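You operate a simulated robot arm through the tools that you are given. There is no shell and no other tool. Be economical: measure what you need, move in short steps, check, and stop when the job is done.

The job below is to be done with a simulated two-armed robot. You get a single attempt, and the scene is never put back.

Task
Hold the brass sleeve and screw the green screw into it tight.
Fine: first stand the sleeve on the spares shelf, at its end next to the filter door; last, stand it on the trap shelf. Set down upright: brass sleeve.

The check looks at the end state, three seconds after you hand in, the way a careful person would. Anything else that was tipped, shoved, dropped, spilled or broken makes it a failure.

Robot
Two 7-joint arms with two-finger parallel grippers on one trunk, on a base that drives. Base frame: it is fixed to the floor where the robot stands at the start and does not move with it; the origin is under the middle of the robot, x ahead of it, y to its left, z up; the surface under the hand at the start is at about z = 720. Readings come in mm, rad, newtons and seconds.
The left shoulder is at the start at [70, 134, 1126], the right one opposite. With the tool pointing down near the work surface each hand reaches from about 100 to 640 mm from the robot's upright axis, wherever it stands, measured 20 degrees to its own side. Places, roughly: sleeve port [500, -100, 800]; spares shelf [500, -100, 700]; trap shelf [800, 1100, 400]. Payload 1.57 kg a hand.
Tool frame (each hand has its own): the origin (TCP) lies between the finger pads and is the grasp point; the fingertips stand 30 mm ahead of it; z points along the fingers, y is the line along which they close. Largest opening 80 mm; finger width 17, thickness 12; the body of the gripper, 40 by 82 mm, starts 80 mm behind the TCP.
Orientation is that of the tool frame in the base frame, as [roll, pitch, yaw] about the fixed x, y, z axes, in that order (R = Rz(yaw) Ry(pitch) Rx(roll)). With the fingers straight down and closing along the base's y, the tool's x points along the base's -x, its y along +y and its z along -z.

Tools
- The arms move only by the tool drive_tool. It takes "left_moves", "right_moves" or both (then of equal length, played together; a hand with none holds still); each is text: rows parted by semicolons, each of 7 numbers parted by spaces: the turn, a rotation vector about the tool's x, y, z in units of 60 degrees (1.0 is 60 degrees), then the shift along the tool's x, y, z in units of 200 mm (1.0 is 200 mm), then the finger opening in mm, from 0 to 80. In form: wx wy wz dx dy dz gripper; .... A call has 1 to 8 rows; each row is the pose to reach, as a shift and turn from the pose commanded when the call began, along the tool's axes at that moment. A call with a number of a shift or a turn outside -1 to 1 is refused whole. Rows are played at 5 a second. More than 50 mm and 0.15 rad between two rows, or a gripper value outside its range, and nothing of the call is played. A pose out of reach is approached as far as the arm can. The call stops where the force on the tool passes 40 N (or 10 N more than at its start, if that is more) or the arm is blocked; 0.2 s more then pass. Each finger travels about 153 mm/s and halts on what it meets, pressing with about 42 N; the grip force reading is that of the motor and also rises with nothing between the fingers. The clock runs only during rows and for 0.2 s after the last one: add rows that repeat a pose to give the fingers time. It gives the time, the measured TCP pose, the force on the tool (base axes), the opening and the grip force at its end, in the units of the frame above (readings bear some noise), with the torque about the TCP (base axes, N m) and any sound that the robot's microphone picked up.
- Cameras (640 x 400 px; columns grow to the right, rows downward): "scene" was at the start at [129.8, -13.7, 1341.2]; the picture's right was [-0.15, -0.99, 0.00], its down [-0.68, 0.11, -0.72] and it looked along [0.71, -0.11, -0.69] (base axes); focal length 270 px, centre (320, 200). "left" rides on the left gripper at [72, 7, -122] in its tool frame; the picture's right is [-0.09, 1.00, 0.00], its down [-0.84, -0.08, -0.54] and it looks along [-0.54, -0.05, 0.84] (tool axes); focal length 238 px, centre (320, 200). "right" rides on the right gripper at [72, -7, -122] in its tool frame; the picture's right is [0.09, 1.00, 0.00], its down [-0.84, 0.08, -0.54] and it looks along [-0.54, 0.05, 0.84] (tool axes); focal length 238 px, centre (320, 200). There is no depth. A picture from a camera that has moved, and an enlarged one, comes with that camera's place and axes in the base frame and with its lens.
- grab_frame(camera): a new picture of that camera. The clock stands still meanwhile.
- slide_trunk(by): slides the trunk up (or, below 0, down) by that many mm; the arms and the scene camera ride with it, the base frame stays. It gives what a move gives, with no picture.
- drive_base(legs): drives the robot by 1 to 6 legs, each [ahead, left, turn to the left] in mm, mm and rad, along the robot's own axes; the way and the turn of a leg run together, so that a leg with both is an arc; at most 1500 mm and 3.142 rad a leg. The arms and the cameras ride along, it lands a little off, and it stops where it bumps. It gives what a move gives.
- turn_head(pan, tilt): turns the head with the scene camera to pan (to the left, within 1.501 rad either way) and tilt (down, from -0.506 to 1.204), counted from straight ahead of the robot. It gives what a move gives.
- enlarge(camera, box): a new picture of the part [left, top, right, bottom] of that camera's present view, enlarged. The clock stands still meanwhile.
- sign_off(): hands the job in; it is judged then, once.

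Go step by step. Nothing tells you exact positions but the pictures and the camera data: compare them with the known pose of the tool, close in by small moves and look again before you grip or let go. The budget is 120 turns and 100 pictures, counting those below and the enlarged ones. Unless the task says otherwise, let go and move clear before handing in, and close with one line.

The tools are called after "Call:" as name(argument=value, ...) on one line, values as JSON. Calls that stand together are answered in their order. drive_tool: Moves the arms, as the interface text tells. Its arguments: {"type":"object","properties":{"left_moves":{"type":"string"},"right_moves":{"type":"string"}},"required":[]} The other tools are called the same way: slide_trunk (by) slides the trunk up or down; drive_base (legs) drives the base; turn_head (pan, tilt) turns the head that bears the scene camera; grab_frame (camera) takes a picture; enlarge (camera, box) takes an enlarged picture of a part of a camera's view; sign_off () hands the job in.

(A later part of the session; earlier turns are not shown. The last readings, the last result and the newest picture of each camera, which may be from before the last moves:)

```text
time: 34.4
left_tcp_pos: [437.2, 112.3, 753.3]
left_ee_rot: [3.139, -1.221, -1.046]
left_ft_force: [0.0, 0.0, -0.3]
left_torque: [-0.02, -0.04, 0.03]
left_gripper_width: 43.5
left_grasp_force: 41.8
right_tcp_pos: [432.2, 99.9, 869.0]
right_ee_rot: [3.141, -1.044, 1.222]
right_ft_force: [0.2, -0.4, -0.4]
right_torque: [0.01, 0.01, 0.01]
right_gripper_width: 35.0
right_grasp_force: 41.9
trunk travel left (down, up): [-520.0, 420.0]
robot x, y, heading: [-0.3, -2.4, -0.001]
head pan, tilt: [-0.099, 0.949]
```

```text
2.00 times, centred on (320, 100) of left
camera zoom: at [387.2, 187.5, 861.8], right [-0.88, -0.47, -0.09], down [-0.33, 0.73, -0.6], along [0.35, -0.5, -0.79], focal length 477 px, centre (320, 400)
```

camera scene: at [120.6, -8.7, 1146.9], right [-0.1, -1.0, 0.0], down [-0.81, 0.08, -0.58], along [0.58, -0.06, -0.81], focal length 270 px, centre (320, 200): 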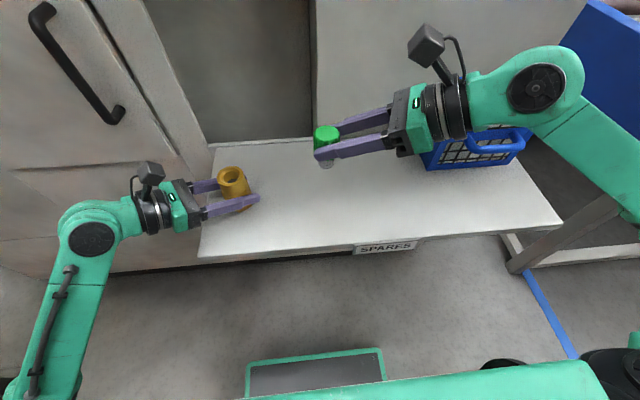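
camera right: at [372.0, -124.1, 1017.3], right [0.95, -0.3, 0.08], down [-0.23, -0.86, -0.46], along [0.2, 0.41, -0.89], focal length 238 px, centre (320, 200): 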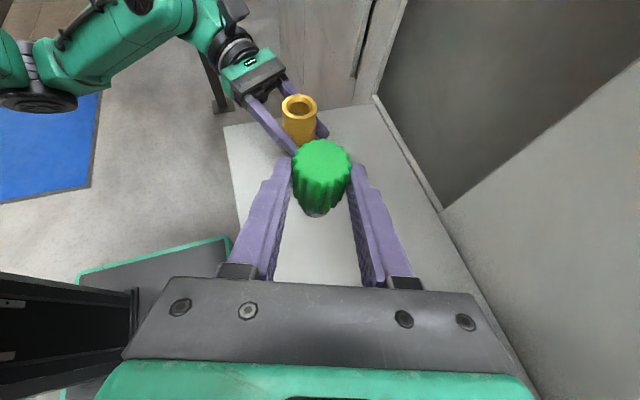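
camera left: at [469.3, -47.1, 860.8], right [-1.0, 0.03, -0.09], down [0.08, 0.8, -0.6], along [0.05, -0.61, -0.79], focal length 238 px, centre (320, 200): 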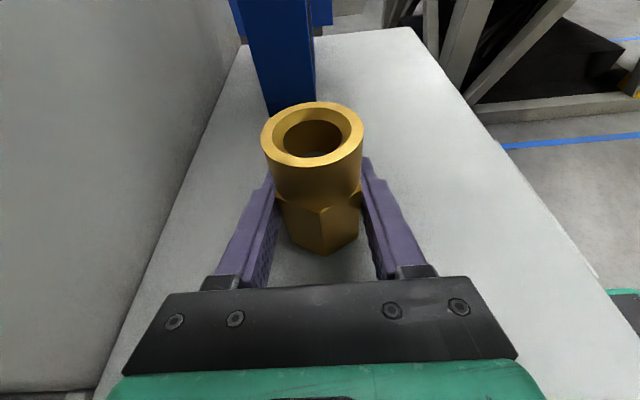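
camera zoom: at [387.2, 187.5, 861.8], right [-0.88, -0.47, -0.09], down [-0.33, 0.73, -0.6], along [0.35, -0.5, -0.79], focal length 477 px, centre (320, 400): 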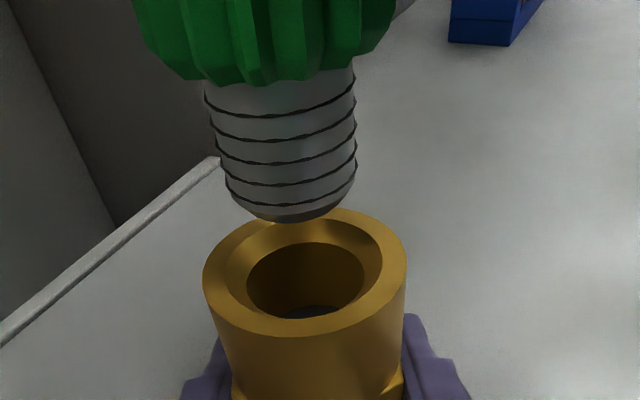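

The tip is about 2 mm too far toward +y and otherwise aligned. I'll correct that and lower the tip to the rim.

Call:
drive_tool(right_moves="0 0 0 -0.039 0.0005 0.017 25;0 0 0 -0.078 0.001 0.0345 25;0 0 0 -0.078 0.001 0.0345 25")

Call:
enlarge(camera="scene", box=[160, 100, 320, 200])

Call:
enlarge(camera="left", box=[160, 0, 480, 200])

```text
time: 35.2
left_tcp_pos: [438.4, 113.5, 754.7]
left_ee_rot: [3.14, -1.222, -1.045]
left_ft_force: [0.4, -0.3, 0.2]
left_torque: [-0.01, -0.03, 0.0]
left_gripper_width: 43.8
left_grasp_force: 42.3
right_tcp_pos: [430.8, 98.3, 851.4]
right_ee_rot: [-3.141, -1.047, 1.22]
right_ft_force: [-1.3, -0.1, -0.3]
right_torque: [-0.03, 0.01, 0.02]
right_gripper_width: 34.8
right_grasp_force: 42.3
trunk travel left (down, up): [-520.0, 420.0]
robot x, y, heading: [0.1, 4.0, 0.005]
head pan, tilt: [-0.099, 0.949]
```

```text
4.00 times, centred on (240, 150) of scene
camera zoom: at [120.7, -8.4, 1146.9], right [-0.1, -1.0, 0.0], down [-0.81, 0.08, -0.58], along [0.58, -0.06, -0.81], focal length 1082 px, centre (640, 400)
```

zoom: 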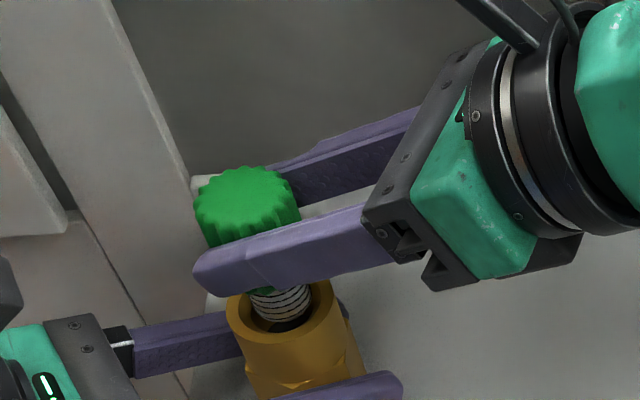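

```text
2.00 times, centred on (320, 100) of left
camera zoom: at [387.2, 187.6, 861.8], right [-0.88, -0.47, -0.09], down [-0.33, 0.73, -0.6], along [0.35, -0.5, -0.79], focal length 477 px, centre (320, 400)
```

zoom: 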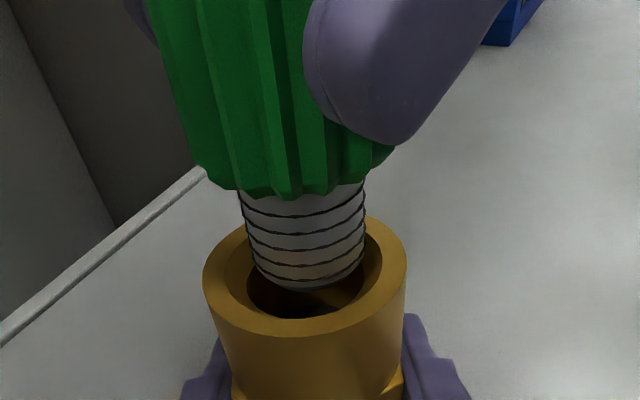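

The tip is centred in the countersink at about z 799. I'll nudge about 1 mm and lower gently in small steps until it seats.

Call:
drive_tool(right_moves="0 0 0 -0.013 0.0003 0.011 25;0 0 0 -0.0225 0.0005 0.0175 25;0 0 0 -0.0325 0.0005 0.024 25;0 0 0 -0.0325 0.0005 0.024 25")

Call:
enlarge(camera="scene", box=[160, 100, 320, 200])

Call:
enlarge(camera="left", box=[160, 0, 480, 200])

```text
time: 36.2
left_tcp_pos: [439.2, 112.7, 753.2]
left_ee_rot: [3.14, -1.223, -1.045]
left_ft_force: [0.9, -1.3, 0.0]
left_torque: [0.11, -0.06, 0.03]
left_gripper_width: 43.5
left_grasp_force: 42.4
right_tcp_pos: [431.8, 99.5, 844.3]
right_ee_rot: [3.141, -1.047, 1.222]
right_ft_force: [-0.2, 2.1, -0.5]
right_torque: [0.07, 0.0, 0.04]
right_gripper_width: 35.0
right_grasp_force: 42.0
trunk travel left (down, up): [-520.0, 420.0]
robot x, y, heading: [-2.9, 1.8, 0.001]
head pan, tilt: [-0.099, 0.949]
```

```text
4.00 times, centred on (240, 150) of scene
camera zoom: at [120.7, -8.3, 1146.9], right [-0.1, -1.0, 0.0], down [-0.81, 0.08, -0.58], along [0.58, -0.06, -0.81], focal length 1082 px, centre (640, 400)
```

zoom: 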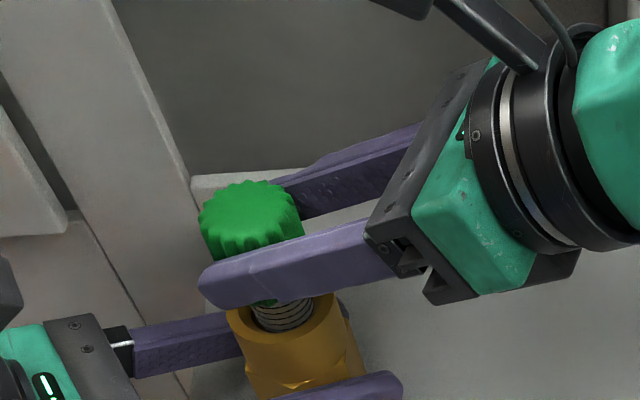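

```text
2.00 times, centred on (320, 100) of left
camera zoom: at [387.2, 187.6, 861.8], right [-0.88, -0.47, -0.09], down [-0.33, 0.73, -0.6], along [0.35, -0.5, -0.79], focal length 477 px, centre (320, 400)
```

zoom: 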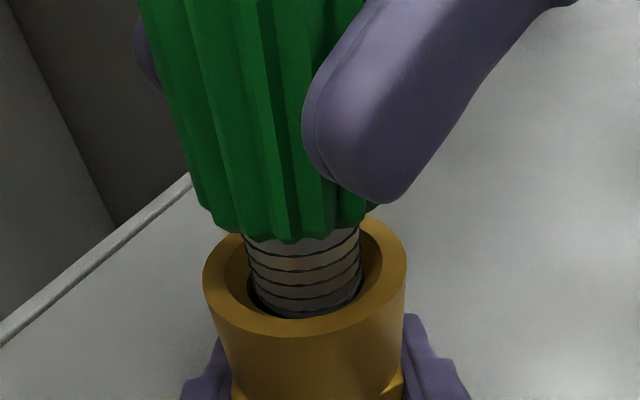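

The tip is in the mouth of the bore with only about 2 N of side force. I'll keep lowering in 1.5 mm steps.

Call:
drive_tool(right_moves="0 0 0 -0.005 0 0.006 25;0 0 0 -0.0115 0 0.0095 25;0 0 0 -0.018 0 0.013 25;0 0 0 -0.018 0 0.013 25")

Call:
enlarge(camera="left", box=[160, 0, 480, 200])

```text
time: 37.2
left_tcp_pos: [439.2, 112.3, 754.2]
left_ee_rot: [3.14, -1.222, -1.046]
left_ft_force: [-0.5, -0.7, 0.2]
left_torque: [0.02, 0.02, 0.01]
left_gripper_width: 43.8
left_grasp_force: 42.0
right_tcp_pos: [431.2, 99.6, 839.7]
right_ee_rot: [-3.141, -1.047, 1.221]
right_ft_force: [0.2, 0.1, -1.5]
right_torque: [0.01, 0.0, 0.01]
right_gripper_width: 34.8
right_grasp_force: 41.5
trunk travel left (down, up): [-520.0, 420.0]
robot x, y, heading: [-0.1, 2.0, 0.007]
head pan, tilt: [-0.099, 0.949]
```

```text
2.00 times, centred on (320, 100) of left
camera zoom: at [387.2, 187.6, 861.8], right [-0.88, -0.47, -0.09], down [-0.33, 0.73, -0.6], along [0.35, -0.5, -0.79], focal length 477 px, centre (320, 400)
```

zoom: 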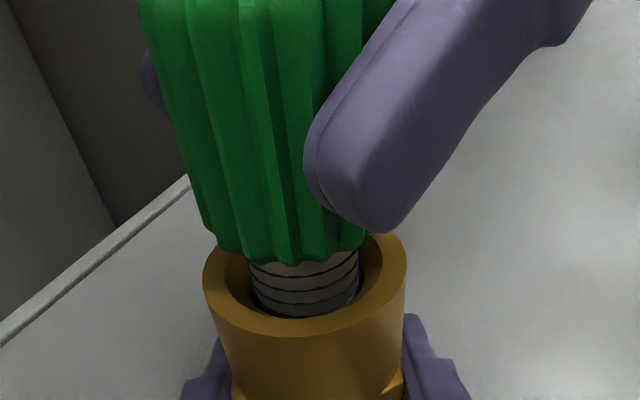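

It is sliding in freely with almost no force, so I'll keep going down another 4 mm.

Call:
drive_tool(right_moves="0 0 0 -0.006 0 0.0035 25;0 0 0 -0.012 0 0.007 25;0 0 0 -0.018 0 0.0105 25;0 0 0 -0.018 0 0.0105 25")

Call:
enlarge(camera="left", box=[160, 0, 480, 200])

```text
time: 38.2
left_tcp_pos: [439.1, 112.9, 753.8]
left_ee_rot: [3.141, -1.224, -1.045]
left_ft_force: [0.1, -0.4, 0.5]
left_torque: [-0.01, 0.01, 0.0]
left_gripper_width: 43.6
left_grasp_force: 42.3
right_tcp_pos: [432.7, 98.6, 835.8]
right_ee_rot: [3.141, -1.048, 1.223]
right_ft_force: [0.6, -0.8, -0.4]
right_torque: [0.0, 0.01, -0.01]
right_gripper_width: 35.0
right_grasp_force: 42.3
trunk travel left (down, up): [-520.0, 420.0]
robot x, y, heading: [0.3, 2.6, 0.001]
head pan, tilt: [-0.099, 0.949]
```

```text
2.00 times, centred on (320, 100) of left
camera zoom: at [387.2, 187.6, 861.8], right [-0.88, -0.47, -0.09], down [-0.33, 0.73, -0.6], along [0.35, -0.5, -0.79], focal length 477 px, centre (320, 400)
```

zoom: 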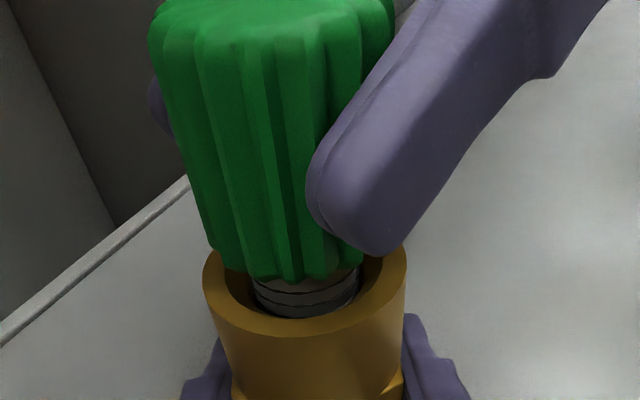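

There is still no resistance. I'll continue down until it meets the thread.

Call:
drive_tool(right_moves="0 0 0 -0.006 0 0.0035 25;0 0 0 -0.012 0 0.007 25;0 0 0 -0.018 0 0.0105 25;0 0 0 -0.024 0 0.014 25;0 0 0 -0.024 0 0.014 25")

Call:
enlarge(camera="left", box=[160, 0, 480, 200])

```text
time: 39.4
left_tcp_pos: [439.3, 112.5, 753.3]
left_ee_rot: [-3.141, -1.221, -1.047]
left_ft_force: [3.2, -5.7, -0.7]
left_torque: [0.69, -0.16, 0.06]
left_gripper_width: 43.9
left_grasp_force: 41.9
right_tcp_pos: [431.5, 99.2, 830.4]
right_ee_rot: [-3.142, -1.049, 1.221]
right_ft_force: [-1.1, 4.4, 4.7]
right_torque: [-0.4, 0.14, 0.0]
right_gripper_width: 34.9
right_grasp_force: 41.4
trunk travel left (down, up): [-520.0, 420.0]
robot x, y, heading: [-0.7, -0.6, -0.004]
head pan, tilt: [-0.099, 0.949]
```

```text
2.00 times, centred on (320, 100) of left
camera zoom: at [387.0, 187.2, 861.8], right [-0.88, -0.47, -0.09], down [-0.33, 0.73, -0.6], along [0.35, -0.5, -0.79], focal length 477 px, centre (320, 400)
```

zoom: 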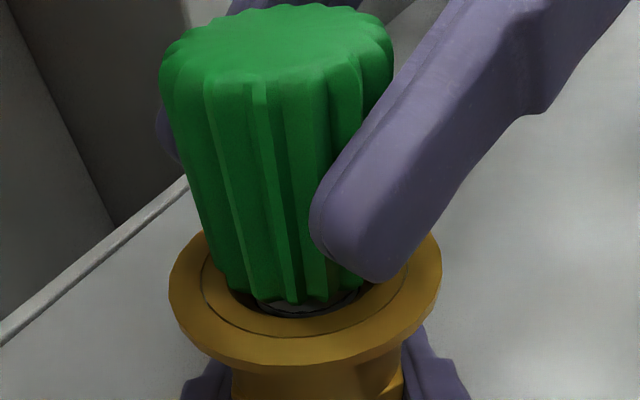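

A wider brass ring has appeared at the rim in this view. I'll check from the scene camera before going on.

Call:
enlarge(camera="scene", box=[160, 120, 320, 220])

Call:
grab_frame(camera="right")

Call:
grab_frame(camera="left")

```text
4.00 times, centred on (240, 170) of scene
camera zoom: at [120.5, -8.7, 1147.0], right [-0.1, -0.99, 0.0], down [-0.81, 0.08, -0.58], along [0.58, -0.06, -0.81], focal length 1082 px, centre (640, 320)
```

zoom: 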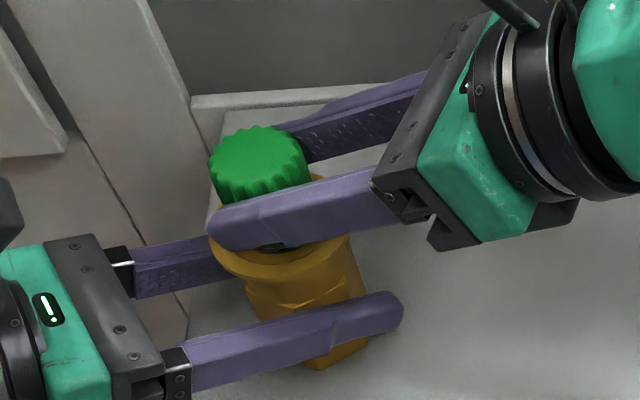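

```text
59 pictures are left
camera right: at [401.7, 35.4, 954.0], right [0.95, -0.3, 0.08], down [-0.23, -0.86, -0.46], along [0.2, 0.42, -0.89], focal length 238 px, centre (320, 200)
```

right: 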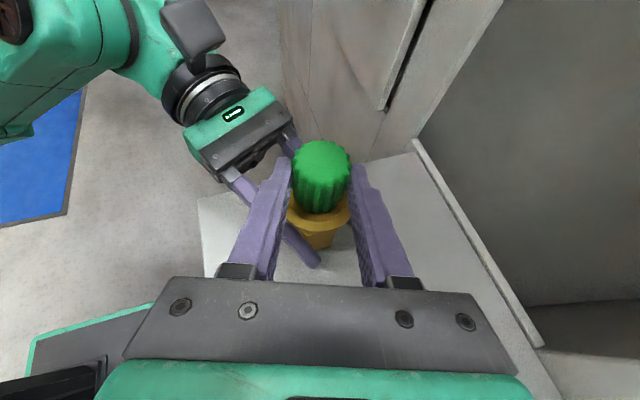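

```text
58 pictures are left
camera left: at [387.0, 187.2, 861.8], right [-0.88, -0.47, -0.09], down [-0.33, 0.73, -0.6], along [0.35, -0.5, -0.79], focal length 238 px, centre (320, 200)
```

left: 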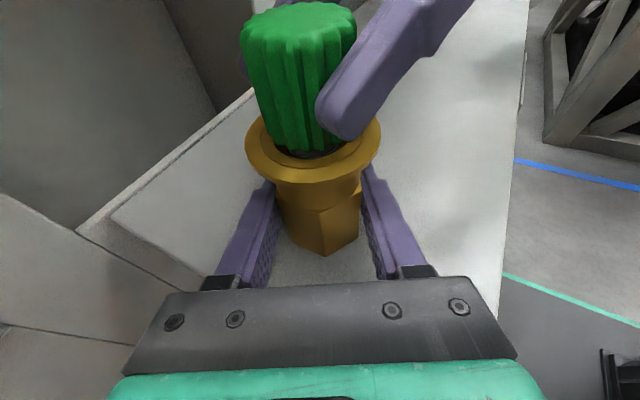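

The screw has engaged: a collar now shows at the joint and there is a slight axial force of about 5 N. The head is roughly 5 mm above the rim, so I'll release, back the right hand off, and come down coaxially from above to turn it.

Call:
drive_tool(right_moves="0 0 0 0 0 0 40;0 0 0 0 0 0 54;0 0 0 0 0 0 54")

Call:
drive_tool(right_moves="0 0 0 0 0 -0.12 54;0 0 0 0 0 -0.24 54;0 0 0 0 0 -0.36 54;0 0 0 0.1 0 -0.5 54;0 0 0 0.2 0 -0.6 54")

Call:
grab_frame(camera="scene")

Call:
enlarge(camera="left", box=[160, 0, 480, 200])

```text
time: 40.2
left_tcp_pos: [439.5, 113.0, 753.2]
left_ee_rot: [3.141, -1.221, -1.045]
left_ft_force: [-0.7, 0.2, 1.2]
left_torque: [-0.06, 0.02, 0.03]
left_gripper_width: 43.5
left_grasp_force: 42.2
right_tcp_pos: [433.2, 98.7, 830.0]
right_ee_rot: [3.141, -1.047, 1.222]
right_ft_force: [-0.2, 0.2, 0.2]
right_torque: [0.02, -0.04, 0.02]
right_gripper_width: 54.0
right_grasp_force: 0.2
trunk travel left (down, up): [-520.0, 420.0]
robot x, y, heading: [-1.4, 1.0, -0.004]
head pan, tilt: [-0.099, 0.949]
```

```text
time: 41.4
left_tcp_pos: [438.3, 112.9, 752.6]
left_ee_rot: [3.14, -1.22, -1.044]
left_ft_force: [-0.3, 0.2, -0.1]
left_torque: [-0.06, 0.0, -0.01]
left_gripper_width: 43.6
left_grasp_force: 41.9
right_tcp_pos: [403.3, 20.4, 923.7]
right_ee_rot: [-3.14, -1.048, 1.222]
right_ft_force: [0.8, -0.6, 0.3]
right_torque: [-0.01, -0.01, -0.02]
right_gripper_width: 54.0
right_grasp_force: 0.0
trunk travel left (down, up): [-520.0, 420.0]
robot x, y, heading: [2.1, 0.5, -0.002]
head pan, tilt: [-0.099, 0.949]
```

```text
57 pictures are left
camera scene: at [120.6, -8.3, 1146.9], right [-0.1, -1.0, 0.0], down [-0.81, 0.08, -0.58], along [0.58, -0.06, -0.81], focal length 270 px, centre (320, 200)
```

scene: 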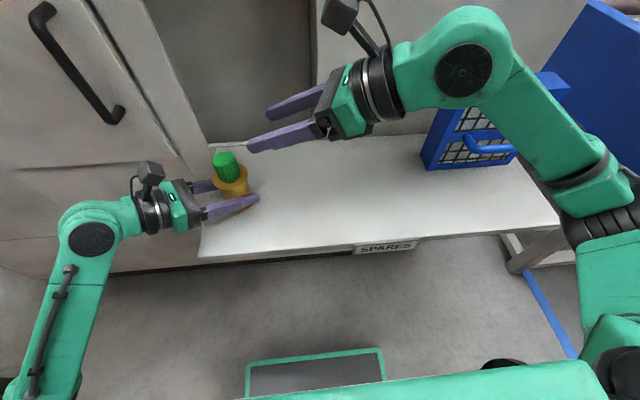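

```text
2.00 times, centred on (320, 100) of left
camera zoom: at [387.1, 187.6, 861.8], right [-0.88, -0.47, -0.09], down [-0.33, 0.73, -0.6], along [0.35, -0.5, -0.79], focal length 477 px, centre (320, 400)
```

zoom: 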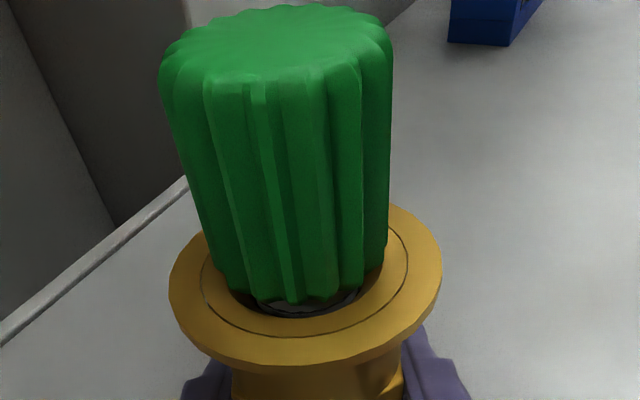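

The screw stands upright in the sleeve by itself. I'll bring the right hand vertical and over the screw axis, yawing it counter-clockwise to wind up for a clockwise stroke.

Call:
drive_tool(right_moves="0 -0.125 0 0 0 0 54;0 -0.25 0 0 0 0 54;0 -0.375 0 0 0 0 54;0 -0.5 0 0 0 0 54;0 -0.625 0 0 0 0 54;0 -0.75 0 0 0 0 54;0 -0.875 0 0 0 0 54;0 -1 0 0 0 0 54")

Call:
drive_tool(right_moves="0 0 -0.125 0.062 0 0 54;0 0 -0.25 0.124 0 0 54;0 0 -0.375 0.186 0 0 54;0 0 -0.5 0.248 0 0 54;0 0 -0.625 0.31 0 0 54;0 0 -0.75 0.372 0 0 54;0 0 -0.875 0.434 0 0 54;0 0 -1 0.497 0.005 0 54")

Call:
drive_tool(right_moves="0 0 -0.125 0 0 0 54;0 0 -0.25 0 0 0 54;0 0 -0.375 0 0 0 54;0 0 -0.5 0 0 0 54;0 0 -0.625 0 0 0 54;0 0 -0.75 0 0 0 54;0 0 -0.875 0 0 0 54;0 0 -1 0 0 0 54")

Call:
grab_frame(camera="right")

Call:
grab_frame(camera="scene")

```text
time: 43.2
left_tcp_pos: [438.0, 113.0, 753.6]
left_ee_rot: [3.141, -1.222, -1.046]
left_ft_force: [0.4, 0.9, 0.3]
left_torque: [-0.06, 0.02, -0.02]
left_gripper_width: 43.7
left_grasp_force: 42.0
right_tcp_pos: [403.7, 20.9, 925.3]
right_ee_rot: [3.139, 0.001, 1.223]
right_ft_force: [0.1, 0.5, 0.5]
right_torque: [-0.02, -0.02, 0.0]
right_gripper_width: 54.2
right_grasp_force: 0.1
trunk travel left (down, up): [-520.0, 420.0]
robot x, y, heading: [0.0, 0.0, 0.001]
head pan, tilt: [-0.099, 0.949]
```

```text
time: 45.0
left_tcp_pos: [438.1, 113.5, 753.6]
left_ee_rot: [3.139, -1.222, -1.046]
left_ft_force: [0.0, 1.2, -0.3]
left_torque: [-0.01, -0.02, -0.01]
left_gripper_width: 43.7
left_grasp_force: 41.6
right_tcp_pos: [436.9, 114.7, 924.8]
right_ee_rot: [3.141, 0.001, 2.27]
right_ft_force: [0.4, -0.5, -0.5]
right_torque: [0.02, 0.0, 0.02]
right_gripper_width: 53.9
right_grasp_force: 0.1
trunk travel left (down, up): [-520.0, 420.0]
robot x, y, heading: [4.0, 1.4, 0.001]
head pan, tilt: [-0.099, 0.949]
```

```text
time: 46.8
left_tcp_pos: [438.3, 113.2, 753.4]
left_ee_rot: [3.141, -1.223, -1.044]
left_ft_force: [0.1, 0.3, 0.3]
left_torque: [-0.01, -0.06, 0.0]
left_gripper_width: 43.4
left_grasp_force: 42.1
right_tcp_pos: [439.2, 113.6, 924.1]
right_ee_rot: [3.141, 0.0, -2.966]
right_ft_force: [-1.1, 0.4, 0.6]
right_torque: [0.03, -0.04, 0.01]
right_gripper_width: 53.6
right_grasp_force: 0.1
trunk travel left (down, up): [-520.0, 420.0]
robot x, y, heading: [-2.8, 4.2, 0.002]
head pan, tilt: [-0.099, 0.949]
```

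```text
55 pictures are left
camera right: at [369.4, 93.9, 1046.5], right [-0.27, 0.96, 0.0], down [0.81, 0.22, 0.54], along [0.52, 0.14, -0.84], focal length 238 px, centre (320, 200)
```

right: 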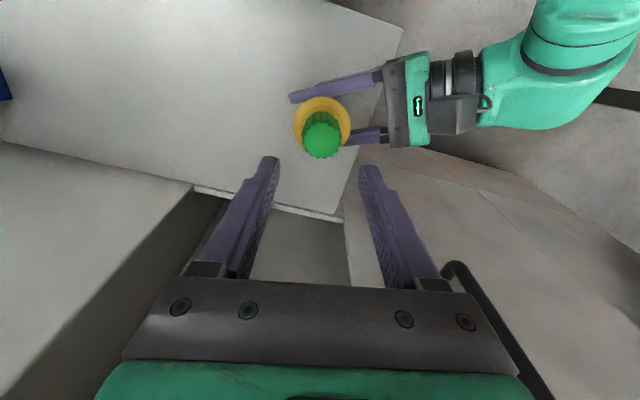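

```text
54 pictures are left
camera scene: at [120.7, -8.2, 1146.9], right [-0.1, -1.0, 0.0], down [-0.81, 0.08, -0.58], along [0.58, -0.06, -0.81], focal length 270 px, centre (320, 200)
```

scene: 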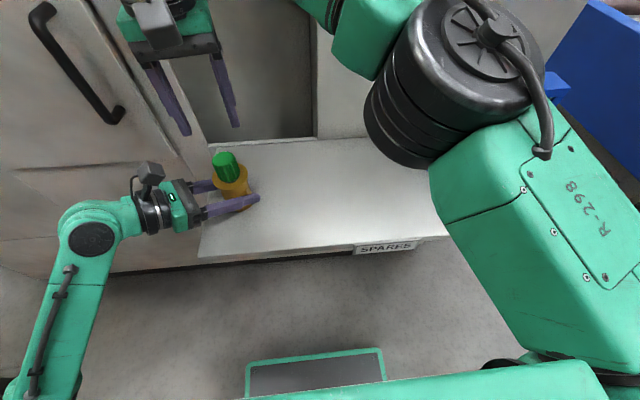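

The hand is coaxial above the screw at yaw 190°. I'll wind up another 50° and then descend to grip the head.

Call:
drive_tool(right_moves="0 0 -0.125 0 0 0 54;0 0 -0.25 0 0 0 54;0 0 -0.375 0 0 0 54;0 0 -0.5 0 0 0 54;0 0 -0.625 0 0 0 54;0 0 -0.75 0 0 0 54;0 0 -0.833 0 0 0 54;0 0 -0.833 0 0 0 54")

Call:
drive_tool(right_moves="0 0 0 0.002 0 0.1 54;0 0 0 0.003 0 0.2 54;0 0 0 0.003 0 0.3 54;0 0 0 0.003 0 0.4 54;0 0 0 0.003 0 0.43 54;0 0 0 0.003 0 0.43 54")

Call:
grab_frame(camera="right")

Call:
enlarge(camera="scene", box=[160, 80, 320, 180])

```text
time: 48.6
left_tcp_pos: [437.8, 112.6, 753.6]
left_ee_rot: [3.14, -1.223, -1.047]
left_ft_force: [0.5, -1.1, 0.3]
left_torque: [0.03, -0.01, 0.0]
left_gripper_width: 43.5
left_grasp_force: 42.1
right_tcp_pos: [381.9, 99.7, 913.3]
right_ee_rot: [-3.14, 0.001, -2.094]
right_ft_force: [-0.6, -0.2, 0.2]
right_torque: [-0.02, 0.02, -0.01]
right_gripper_width: 53.8
right_grasp_force: 0.1
right hand out of reach, approached as far as the arm can: row 5, 6, 7, 8
trunk travel left (down, up): [-520.0, 420.0]
robot x, y, heading: [-2.9, 2.2, 0.001]
head pan, tilt: [-0.099, 0.949]
```

```text
time: 50.0
left_tcp_pos: [439.1, 112.4, 754.9]
left_ee_rot: [3.14, -1.221, -1.046]
left_ft_force: [0.0, 0.7, -0.4]
left_torque: [-0.05, -0.02, 0.01]
left_gripper_width: 43.5
left_grasp_force: 41.7
right_tcp_pos: [381.7, 98.8, 825.1]
right_ee_rot: [3.141, 0.0, -2.094]
right_ft_force: [0.8, -0.3, -0.3]
right_torque: [-0.02, 0.01, 0.0]
right_gripper_width: 53.8
right_grasp_force: 0.0
trunk travel left (down, up): [-520.0, 420.0]
robot x, y, heading: [-1.0, 1.7, 0.0]
head pan, tilt: [-0.099, 0.949]
```

```text
53 pictures are left
camera right: at [352.6, 32.9, 948.5], right [-0.91, 0.42, 0.0], down [0.35, 0.76, 0.54], along [0.23, 0.49, -0.84], focal length 238 px, centre (320, 200)
```

right: 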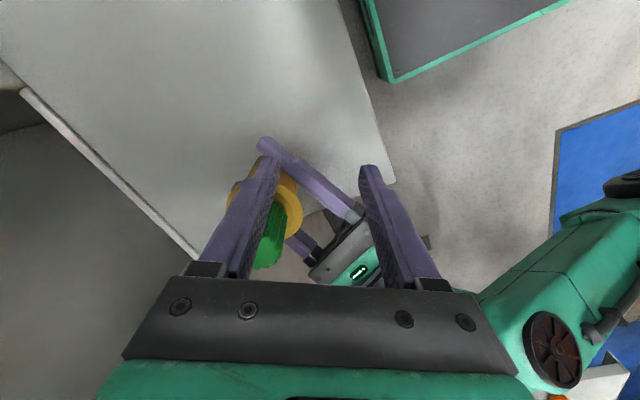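

```text
4.00 times, centred on (240, 130) of scene
camera zoom: at [120.7, -8.3, 1146.9], right [-0.1, -1.0, 0.0], down [-0.81, 0.08, -0.58], along [0.58, -0.06, -0.81], focal length 1082 px, centre (640, 480)
```

zoom: 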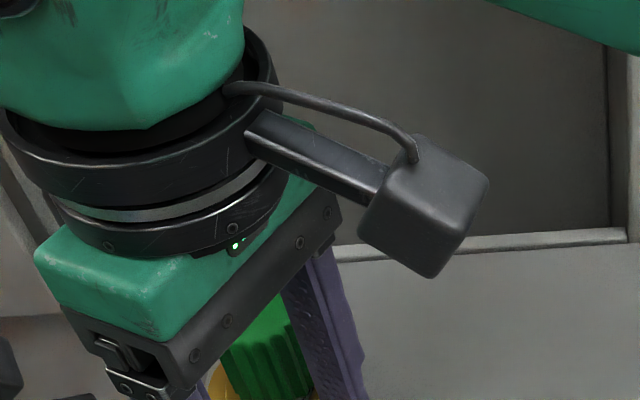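

That was past the wrist's limit, which is about yaw 220°. The hand drifted to [382, 99] and came down beside the screw without touching anything. I'll go straight up and unwind to yaw 215°.

Call:
drive_tool(right_moves="0 0 0 0 0 -0.11 54;0 0 0 0 0 -0.22 54;0 0 0 0 0 -0.33 54;0 0 0 0 0 -0.45 54;0 0 0 0 0 -0.5 54")

Call:
drive_tool(right_moves="0 0 0.1 0 0 0 54;0 0 0.2 0 0 0 54;0 0 0.3 0 0 0 54;0 0 0.4 0 0 0 54;0 0 0.5 0 0 0 54")

Call:
enlarge(camera="left", box=[160, 0, 480, 200])

```text
time: 51.2
left_tcp_pos: [438.0, 112.6, 753.3]
left_ee_rot: [3.139, -1.222, -1.044]
left_ft_force: [0.0, -0.3, -0.1]
left_torque: [-0.03, -0.01, 0.02]
left_gripper_width: 43.7
left_grasp_force: 41.9
right_tcp_pos: [379.6, 98.1, 926.4]
right_ee_rot: [-3.141, 0.002, -2.098]
right_ft_force: [0.5, -0.3, -0.1]
right_torque: [-0.02, 0.01, -0.03]
right_gripper_width: 53.8
right_grasp_force: 0.1
right hand out of reach, approached as far as the arm can: row 5
trunk travel left (down, up): [-520.0, 420.0]
robot x, y, heading: [1.6, 1.2, 0.001]
head pan, tilt: [-0.099, 0.949]
```

```text
time: 52.4
left_tcp_pos: [439.3, 113.2, 752.6]
left_ee_rot: [3.142, -1.222, -1.045]
left_ft_force: [-0.4, -0.3, -0.8]
left_torque: [-0.01, -0.01, -0.02]
left_gripper_width: 43.6
left_grasp_force: 42.5
right_tcp_pos: [379.2, 98.1, 925.6]
right_ee_rot: [-3.141, 0.0, -2.621]
right_ft_force: [-0.8, 0.7, 0.2]
right_torque: [0.01, 0.07, -0.02]
right_gripper_width: 54.0
right_grasp_force: 0.0
trunk travel left (down, up): [-520.0, 420.0]
robot x, y, heading: [-2.9, -0.7, 0.001]
head pan, tilt: [-0.099, 0.949]
```

```text
2.00 times, centred on (320, 100) of left
camera zoom: at [387.2, 187.6, 861.8], right [-0.88, -0.47, -0.09], down [-0.33, 0.73, -0.6], along [0.35, -0.5, -0.79], focal length 477 px, centre (320, 400)
```

zoom: 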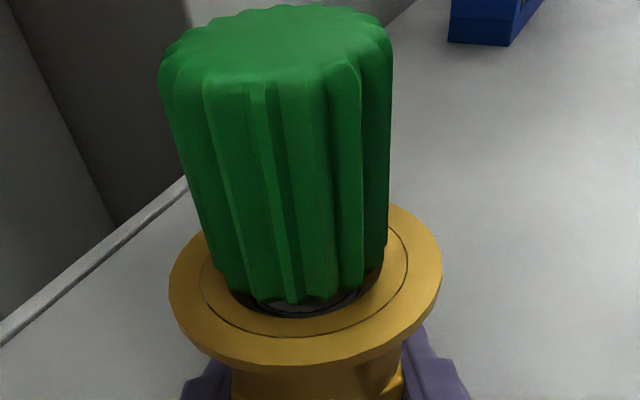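

The screw is undisturbed and yaw is 210°. I'll move back over the axis at [437.8, 113] and check.

Call:
drive_tool(right_moves="0 0 0 -0.145 -0.041 0 54;0 0 0 -0.291 -0.0815 0 54;0 0 0 -0.291 -0.0815 0 54")

Call:
grab_frame(camera="right")

```text
time: 53.2
left_tcp_pos: [439.1, 112.8, 753.9]
left_ee_rot: [-3.141, -1.222, -1.045]
left_ft_force: [-0.1, 0.4, -0.7]
left_torque: [-0.05, -0.01, -0.01]
left_gripper_width: 43.6
left_grasp_force: 41.7
right_tcp_pos: [438.8, 112.6, 925.4]
right_ee_rot: [3.141, -0.001, -2.618]
right_ft_force: [-0.8, 0.1, 0.7]
right_torque: [-0.01, -0.01, 0.01]
right_gripper_width: 54.2
right_grasp_force: 0.0
trunk travel left (down, up): [-520.0, 420.0]
robot x, y, heading: [0.4, -0.3, -0.0]
head pan, tilt: [-0.099, 0.949]
```

```text
50 pictures are left
camera right: at [379.4, 71.1, 1048.3], right [-0.58, 0.82, 0.0], down [0.69, 0.49, 0.54], along [0.44, 0.31, -0.84], focal length 238 px, centre (320, 200)
```

right: 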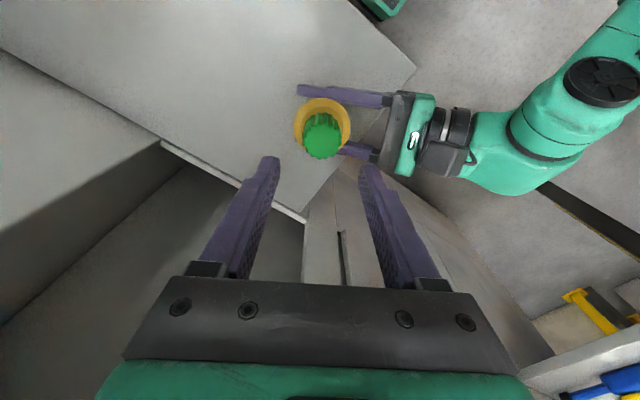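

The head is centred between the fingers. I'll descend to TCP z 838.

Call:
drive_tool(right_moves="0 0 0 0.002 0 0.1 54;0 0 0 0.003 0 0.2 54;0 0 0 0.003 0 0.3 54;0 0 0 0.003 0 0.38 54;0 0 0 0.003 0 0.435 54;0 0 0 0.003 0 0.435 54")

Call:
grab_frame(camera="right")

Call:
grab_frame(camera="left")

```text
time: 54.6
left_tcp_pos: [438.2, 112.3, 753.8]
left_ee_rot: [3.141, -1.222, -1.046]
left_ft_force: [-0.1, 0.2, -0.3]
left_torque: [-0.02, 0.01, 0.0]
left_gripper_width: 43.4
left_grasp_force: 41.5
right_tcp_pos: [436.4, 112.7, 840.2]
right_ee_rot: [-3.141, -0.001, -2.621]
right_ft_force: [-0.1, 0.2, 0.6]
right_torque: [-0.01, -0.01, -0.02]
right_gripper_width: 53.9
right_grasp_force: 0.1
trunk travel left (down, up): [-520.0, 420.0]
robot x, y, heading: [-0.7, -0.8, -0.001]
head pan, tilt: [-0.099, 0.949]
```

```text
49 pictures are left
camera right: at [378.4, 71.0, 961.0], right [-0.58, 0.82, 0.0], down [0.69, 0.48, 0.54], along [0.44, 0.31, -0.84], focal length 238 px, centre (320, 200)
```

right: 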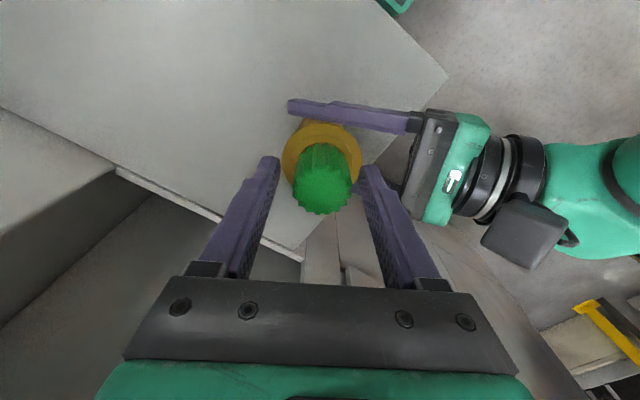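

```text
48 pictures are left
camera left: at [387.2, 187.6, 861.8], right [-0.88, -0.47, -0.09], down [-0.33, 0.73, -0.6], along [0.35, -0.5, -0.79], focal length 238 px, centre (320, 200)
```

left: 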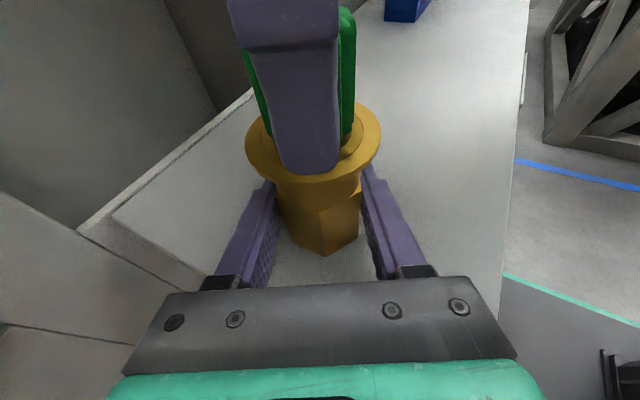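

The head sits about 2 mm to one side, so I'll shift that way and close on it. I'll then turn 30° clockwise as a test.

Call:
drive_tool(right_moves="0 0 0 0 0.01 0 54;0 0 0 0 0.01 0 42;0 0 0 0 0.01 0 30;0 0 0 0 0.01 0 25;0 0 0 0 0.01 0 25")

Call:
drive_tool(right_moves="0 0 0.125 0 0 0 25;0 0 0.25 0 0 0 25;0 0 0.375 0 0 0 25;0 0 0.5 0 0 0 25;0 0 0.5 0 0 0 25")

Call:
grab_frame(camera="left")

```text
time: 55.8
left_tcp_pos: [439.4, 114.2, 752.2]
left_ee_rot: [3.139, -1.222, -1.045]
left_ft_force: [-4.1, 3.6, 0.2]
left_torque: [-0.27, -0.23, 0.3]
left_gripper_width: 43.6
left_grasp_force: 41.9
right_tcp_pos: [436.3, 115.6, 839.5]
right_ee_rot: [-3.14, 0.001, -2.619]
right_ft_force: [3.4, -4.2, -0.5]
right_torque: [-0.09, -0.08, -0.3]
right_gripper_width: 35.8
right_grasp_force: 41.9
trunk travel left (down, up): [-520.0, 420.0]
robot x, y, heading: [-1.5, -0.4, 0.006]
head pan, tilt: [-0.099, 0.949]
```

```text
time: 57.0
left_tcp_pos: [438.8, 112.6, 754.9]
left_ee_rot: [3.139, -1.223, -1.045]
left_ft_force: [-2.7, 2.7, 1.8]
left_torque: [-0.05, -0.09, 0.02]
left_gripper_width: 43.8
left_grasp_force: 42.0
right_tcp_pos: [436.2, 115.6, 838.8]
right_ee_rot: [-3.141, 0.0, 3.138]
right_ft_force: [2.4, -1.5, -0.4]
right_torque: [-0.08, -0.15, 0.02]
right_gripper_width: 35.1
right_grasp_force: 41.8
trunk travel left (down, up): [-520.0, 420.0]
robot x, y, heading: [-0.5, -0.4, 0.002]
head pan, tilt: [-0.099, 0.949]
```

```text
47 pictures are left
camera left: at [387.3, 187.7, 861.8], right [-0.88, -0.47, -0.09], down [-0.33, 0.73, -0.6], along [0.35, -0.5, -0.79], focal length 238 px, centre (320, 200)
```

left: 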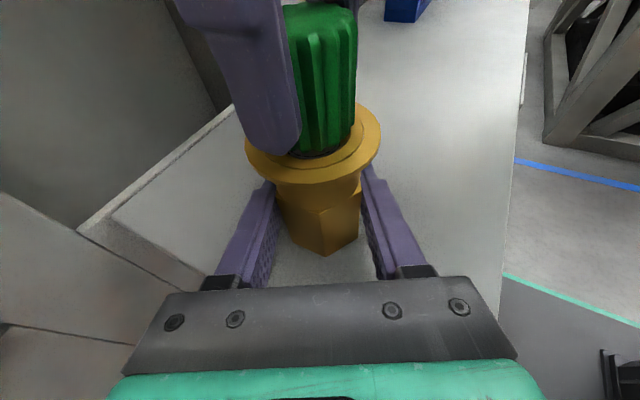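

The screw turns in the grip with low forces. I'll continue clockwise with slight downward follow and a 1 mm centring correction.

Call:
drive_tool(right_moves="0 0 0.125 -0.003 -0.004 0.001 25;0 0 0.25 -0.003 -0.004 0.002 25;0 0 0.375 -0.003 -0.004 0.003 25;0 0 0.5 -0.003 -0.004 0.004 25;0 0 0.625 -0.003 -0.004 0.005 25;0 0 0.75 -0.003 -0.004 0.006 25;0 0 0.875 -0.003 -0.004 0.007 25;0 0 1 -0.003 -0.004 0.008 25")

Call:
drive_tool(right_moves="0 0 0.125 0 0 0.001 25;0 0 0.25 0 0 0.002 25;0 0 0.375 0 0 0.003 25;0 0 0.5 0 0 0.004 25;0 0 0.625 0 0 0.005 25;0 0 0.75 0 0 0.006 25;0 0 0.833 0 0 0.007 25;0 0 0.833 0 0 0.007 25")

Call:
grab_frame(camera="left")

```text
time: 58.8
left_tcp_pos: [438.3, 112.1, 753.6]
left_ee_rot: [3.138, -1.223, -1.043]
left_ft_force: [8.6, -17.3, -7.7]
left_torque: [0.61, -0.11, 0.08]
left_gripper_width: 43.5
left_grasp_force: 42.5
right_tcp_pos: [436.1, 115.7, 839.4]
right_ee_rot: [3.137, -0.001, 2.092]
right_ft_force: [-3.4, 16.5, 25.2]
right_torque: [0.42, 0.2, 0.0]
right_gripper_width: 34.8
right_grasp_force: 41.8
trunk travel left (down, up): [-520.0, 420.0]
robot x, y, heading: [0.4, -2.0, 0.005]
head pan, tilt: [-0.099, 0.949]
```

```text
time: 60.6
left_tcp_pos: [437.2, 112.0, 754.3]
left_ee_rot: [3.139, -1.221, -1.047]
left_ft_force: [-1.9, -14.9, -13.8]
left_torque: [0.36, -0.23, 0.12]
left_gripper_width: 43.7
left_grasp_force: 42.4
right_tcp_pos: [436.5, 114.7, 836.5]
right_ee_rot: [3.141, -0.004, 1.221]
right_ft_force: [4.3, 13.4, 30.3]
right_torque: [0.45, -0.1, -0.03]
right_gripper_width: 34.8
right_grasp_force: 41.9
trunk travel left (down, up): [-520.0, 420.0]
robot x, y, heading: [-1.4, 0.6, 0.002]
head pan, tilt: [-0.099, 0.949]
```

```text
46 pictures are left
camera left: at [386.2, 187.0, 862.0], right [-0.88, -0.47, -0.09], down [-0.33, 0.73, -0.6], along [0.35, -0.5, -0.8], focal length 238 px, centre (320, 200)
```

left: 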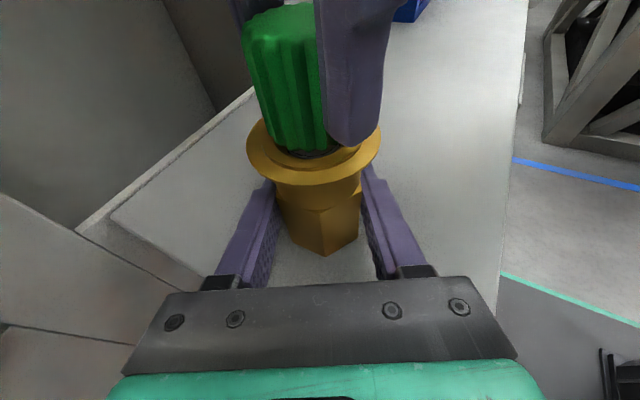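

The hand is pressing down with about 30 N now. I'll compare the gap under the head with before to see whether the screw is advancing.

Call:
enlarge(camera="left", box=[220, 0, 420, 125])

Call:
enlarge(camera="left", box=[160, 0, 480, 200])

```text
3.20 times, centred on (320, 62) of left
camera zoom: at [386.2, 187.0, 862.0], right [-0.88, -0.47, -0.09], down [-0.33, 0.73, -0.6], along [0.35, -0.5, -0.8], focal length 763 px, centre (320, 640)
```

zoom: 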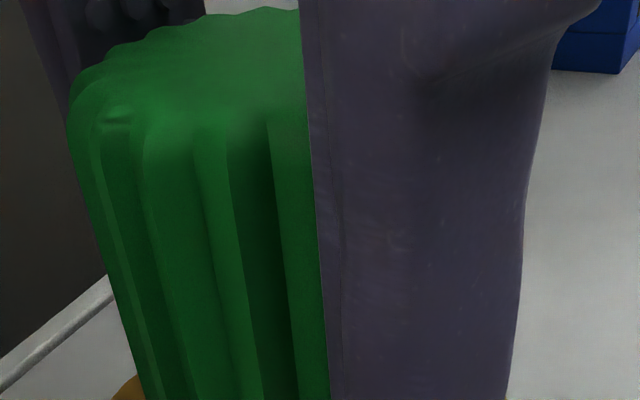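

```text
2.00 times, centred on (320, 100) of left
camera zoom: at [386.2, 187.0, 862.0], right [-0.88, -0.47, -0.09], down [-0.33, 0.73, -0.6], along [0.35, -0.5, -0.8], focal length 477 px, centre (320, 400)
```

zoom: 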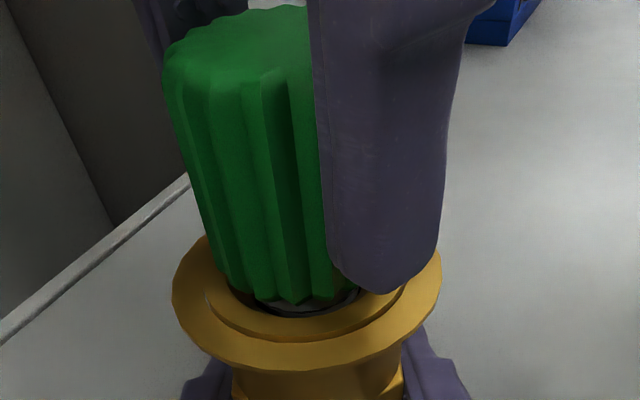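

The screw has not gone deeper. I'll look from the other cameras to understand the collar and whether my fingertips are on it.

Call:
enlarge(camera="scene", box=[190, 130, 286, 190])

Call:
enlarge(camera="right", box=[240, 120, 400, 220])

```text
6.67 times, centred on (238, 160) of scene
camera zoom: at [119.3, -8.9, 1147.1], right [-0.1, -1.0, 0.0], down [-0.81, 0.08, -0.58], along [0.58, -0.06, -0.81], focal length 1803 px, centre (867, 467)
```

zoom: 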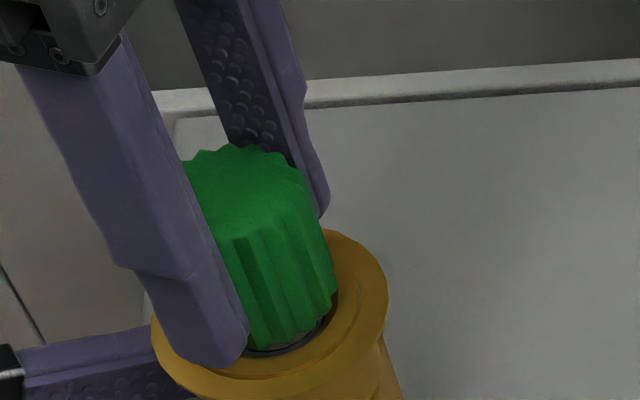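

```text
4.00 times, centred on (320, 170) of right
camera zoom: at [454.5, 182.8, 959.9], right [0.97, -0.26, 0.0], down [-0.22, -0.81, 0.54], along [-0.14, -0.52, -0.84], focal length 953 px, centre (320, 320)
```

zoom: 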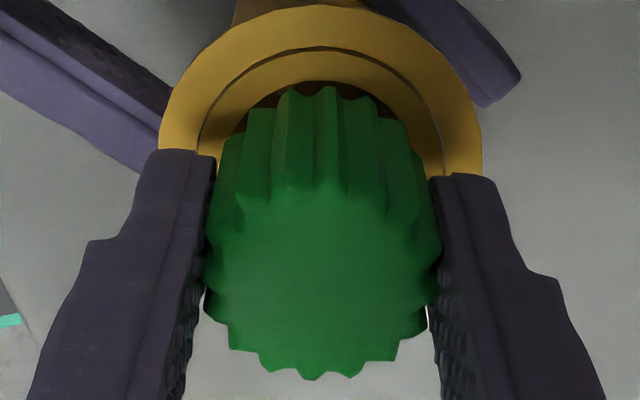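

The fingertips appear to be bearing on the collar rather than driving the screw. I'll release, rise, wind back and regrip about 10 mm higher on the head.

Call:
drive_tool(right_moves="0 0 0 0 0 -0.005 25;0 0 0 0 0 -0.012 54;0 0 0 0 0 -0.012 54;0 0 0 0 0 -0.1 54;0 0 0 0 0 -0.2 54;0 0 0 0 0 -0.3 54")

Call:
enlarge(camera="left", box=[160, 0, 480, 200])

Call:
drive_tool(right_moves="0 0 -0.125 0 0 0 54;0 0 -0.25 0 0 0 54;0 0 -0.375 0 0 0 54;0 0 -0.5 0 0 0 54;0 0 -0.625 0 0 0 54;0 0 -0.75 0 0 0 54;0 0 -0.875 0 0 0 54;0 0 -1 0 0 0 54")

Call:
drive_tool(right_moves="0 0 -0.125 0 0 0 54;0 0 -0.25 0 0 0 54;0 0 -0.375 0 0 0 54;0 0 -0.5 0 0 0 54;0 0 -0.625 0 0 0 54;0 0 -0.75 0 0 0 54;0 0 -0.875 0 0 0 54;0 0 -1 0 0 0 54")

Call:
drive_tool(right_moves="0 0 -0.125 0 0 0 54;0 0 -0.25 0 0 0 54;0 0 -0.333 0 0 0 54;0 0 -0.333 0 0 0 54")

```text
time: 62.0
left_tcp_pos: [439.0, 113.0, 753.8]
left_ee_rot: [3.141, -1.22, -1.046]
left_ft_force: [-1.5, 1.1, 0.7]
left_torque: [-0.04, 0.04, -0.02]
left_gripper_width: 43.7
left_grasp_force: 41.7
right_tcp_pos: [437.2, 114.8, 895.5]
right_ee_rot: [-3.141, 0.0, 1.222]
right_ft_force: [-0.5, 0.6, 0.2]
right_torque: [0.04, 0.0, -0.03]
right_gripper_width: 54.0
right_grasp_force: 0.0
trunk travel left (down, up): [-520.0, 420.0]
robot x, y, heading: [-0.6, 0.4, 0.001]
head pan, tilt: [-0.099, 0.949]
```

```text
2.00 times, centred on (320, 100) of left
camera zoom: at [387.1, 187.8, 861.9], right [-0.88, -0.47, -0.09], down [-0.33, 0.73, -0.6], along [0.35, -0.5, -0.79], focal length 477 px, centre (320, 400)
```

zoom: 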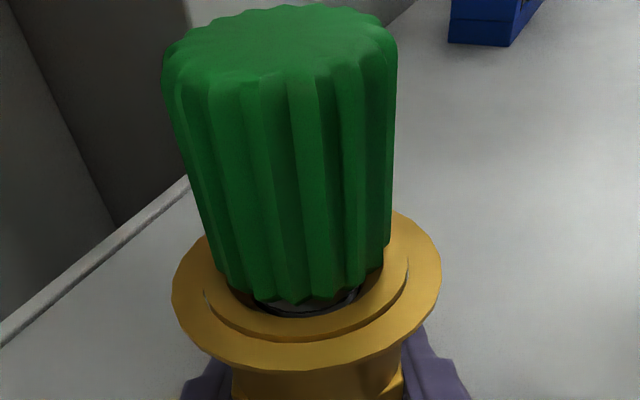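

```text
time: 63.8
left_tcp_pos: [438.9, 111.6, 753.3]
left_ee_rot: [3.138, -1.221, -1.046]
left_ft_force: [0.7, -0.1, 2.3]
left_torque: [-0.06, 0.03, 0.01]
left_gripper_width: 43.8
left_grasp_force: 42.0
right_tcp_pos: [436.3, 114.5, 896.0]
right_ee_rot: [3.14, 0.0, 2.271]
right_ft_force: [-0.3, -0.2, 0.9]
right_torque: [0.02, 0.01, -0.02]
right_gripper_width: 54.1
right_grasp_force: 0.0
trunk travel left (down, up): [-520.0, 420.0]
robot x, y, heading: [-0.3, 0.4, 0.001]
head pan, tilt: [-0.099, 0.949]
```

```text
time: 65.6
left_tcp_pos: [438.3, 112.7, 753.3]
left_ee_rot: [3.141, -1.221, -1.046]
left_ft_force: [0.3, 0.2, 2.2]
left_torque: [-0.12, 0.02, 0.0]
left_gripper_width: 43.4
left_grasp_force: 41.8
right_tcp_pos: [437.5, 114.4, 896.0]
right_ee_rot: [3.141, -0.001, -2.966]
right_ft_force: [0.2, -0.8, 0.0]
right_torque: [0.01, 0.0, 0.01]
right_gripper_width: 53.9
right_grasp_force: 0.1
trunk travel left (down, up): [-520.0, 420.0]
robot x, y, heading: [-0.1, 1.1, -0.002]
head pan, tilt: [-0.099, 0.949]
```

```text
time: 66.6
left_tcp_pos: [439.7, 112.2, 754.7]
left_ee_rot: [3.141, -1.22, -1.045]
left_ft_force: [0.8, -0.1, 2.5]
left_torque: [-0.09, -0.03, 0.03]
left_gripper_width: 43.7
left_grasp_force: 41.7
right_tcp_pos: [437.5, 114.5, 896.1]
right_ee_rot: [3.142, -0.001, -2.616]
right_ft_force: [0.3, -0.2, 0.0]
right_torque: [-0.01, 0.01, 0.0]
right_gripper_width: 53.9
right_grasp_force: 0.0
trunk travel left (down, up): [-520.0, 420.0]
robot x, y, heading: [-0.6, -0.5, -0.002]
head pan, tilt: [-0.099, 0.949]
```

The collar now sits a few mm below the sleeve rim and the screw has turned but not sunk. I'll grip the head higher, at TCP z 848, and turn 60° without following to read the forces.

Call:
drive_tool(right_moves="0 0 0 0 0 0.1 54;0 0 0 0 0 0.2 54;0 0 0 0 0 0.24 54;0 0 0 0 0 0.24 40;0 0 0 0 0 0.24 28;0 0 0 0 0 0.24 25;0 0 0 0 0 0.24 25")

Call:
drive_tool(right_moves="0 0 0.125 0 0 0 25;0 0 0.25 0 0 0 25;0 0 0.375 0 0 0 25;0 0 0.5 0 0 0 25;0 0 0.625 0 0 0 25;0 0 0.75 0 0 0 25;0 0 0.875 0 0 0 25;0 0 1 0 0 0 25")

Call:
enlarge(camera="left", box=[160, 0, 480, 200])

```text
time: 68.2
left_tcp_pos: [438.2, 111.9, 753.1]
left_ee_rot: [3.139, -1.221, -1.045]
left_ft_force: [0.5, -1.7, 1.6]
left_torque: [0.04, 0.1, -0.02]
left_gripper_width: 43.2
left_grasp_force: 41.9
right_tcp_pos: [436.7, 113.9, 847.8]
right_ee_rot: [-3.141, 0.0, -2.62]
right_ft_force: [-1.9, 2.5, -2.1]
right_torque: [0.11, 0.1, 0.0]
right_gripper_width: 35.1
right_grasp_force: 41.8
trunk travel left (down, up): [-520.0, 420.0]
robot x, y, heading: [1.7, -4.3, -0.002]
head pan, tilt: [-0.099, 0.949]
```

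```text
time: 70.0
left_tcp_pos: [438.8, 111.5, 753.3]
left_ee_rot: [3.136, -1.221, -1.044]
left_ft_force: [-1.1, -5.1, 3.8]
left_torque: [-0.12, 0.1, -0.81]
left_gripper_width: 43.7
left_grasp_force: 41.3
right_tcp_pos: [436.4, 114.2, 848.4]
right_ee_rot: [3.139, 0.002, 2.615]
right_ft_force: [1.5, 5.8, -0.2]
right_torque: [0.49, -0.22, 0.78]
right_gripper_width: 36.9
right_grasp_force: 41.9
trunk travel left (down, up): [-520.0, 420.0]
robot x, y, heading: [0.1, 1.9, -0.0]
head pan, tilt: [-0.099, 0.949]
```

```text
2.00 times, centred on (320, 100) of left
camera zoom: at [387.0, 187.3, 861.8], right [-0.88, -0.47, -0.09], down [-0.33, 0.73, -0.6], along [0.34, -0.5, -0.79], focal length 477 px, centre (320, 400)
```

zoom: 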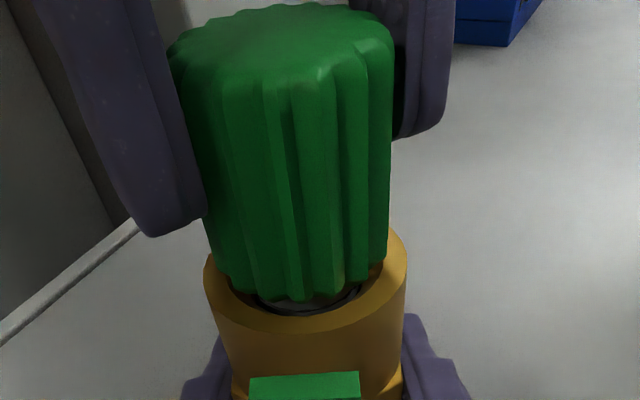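

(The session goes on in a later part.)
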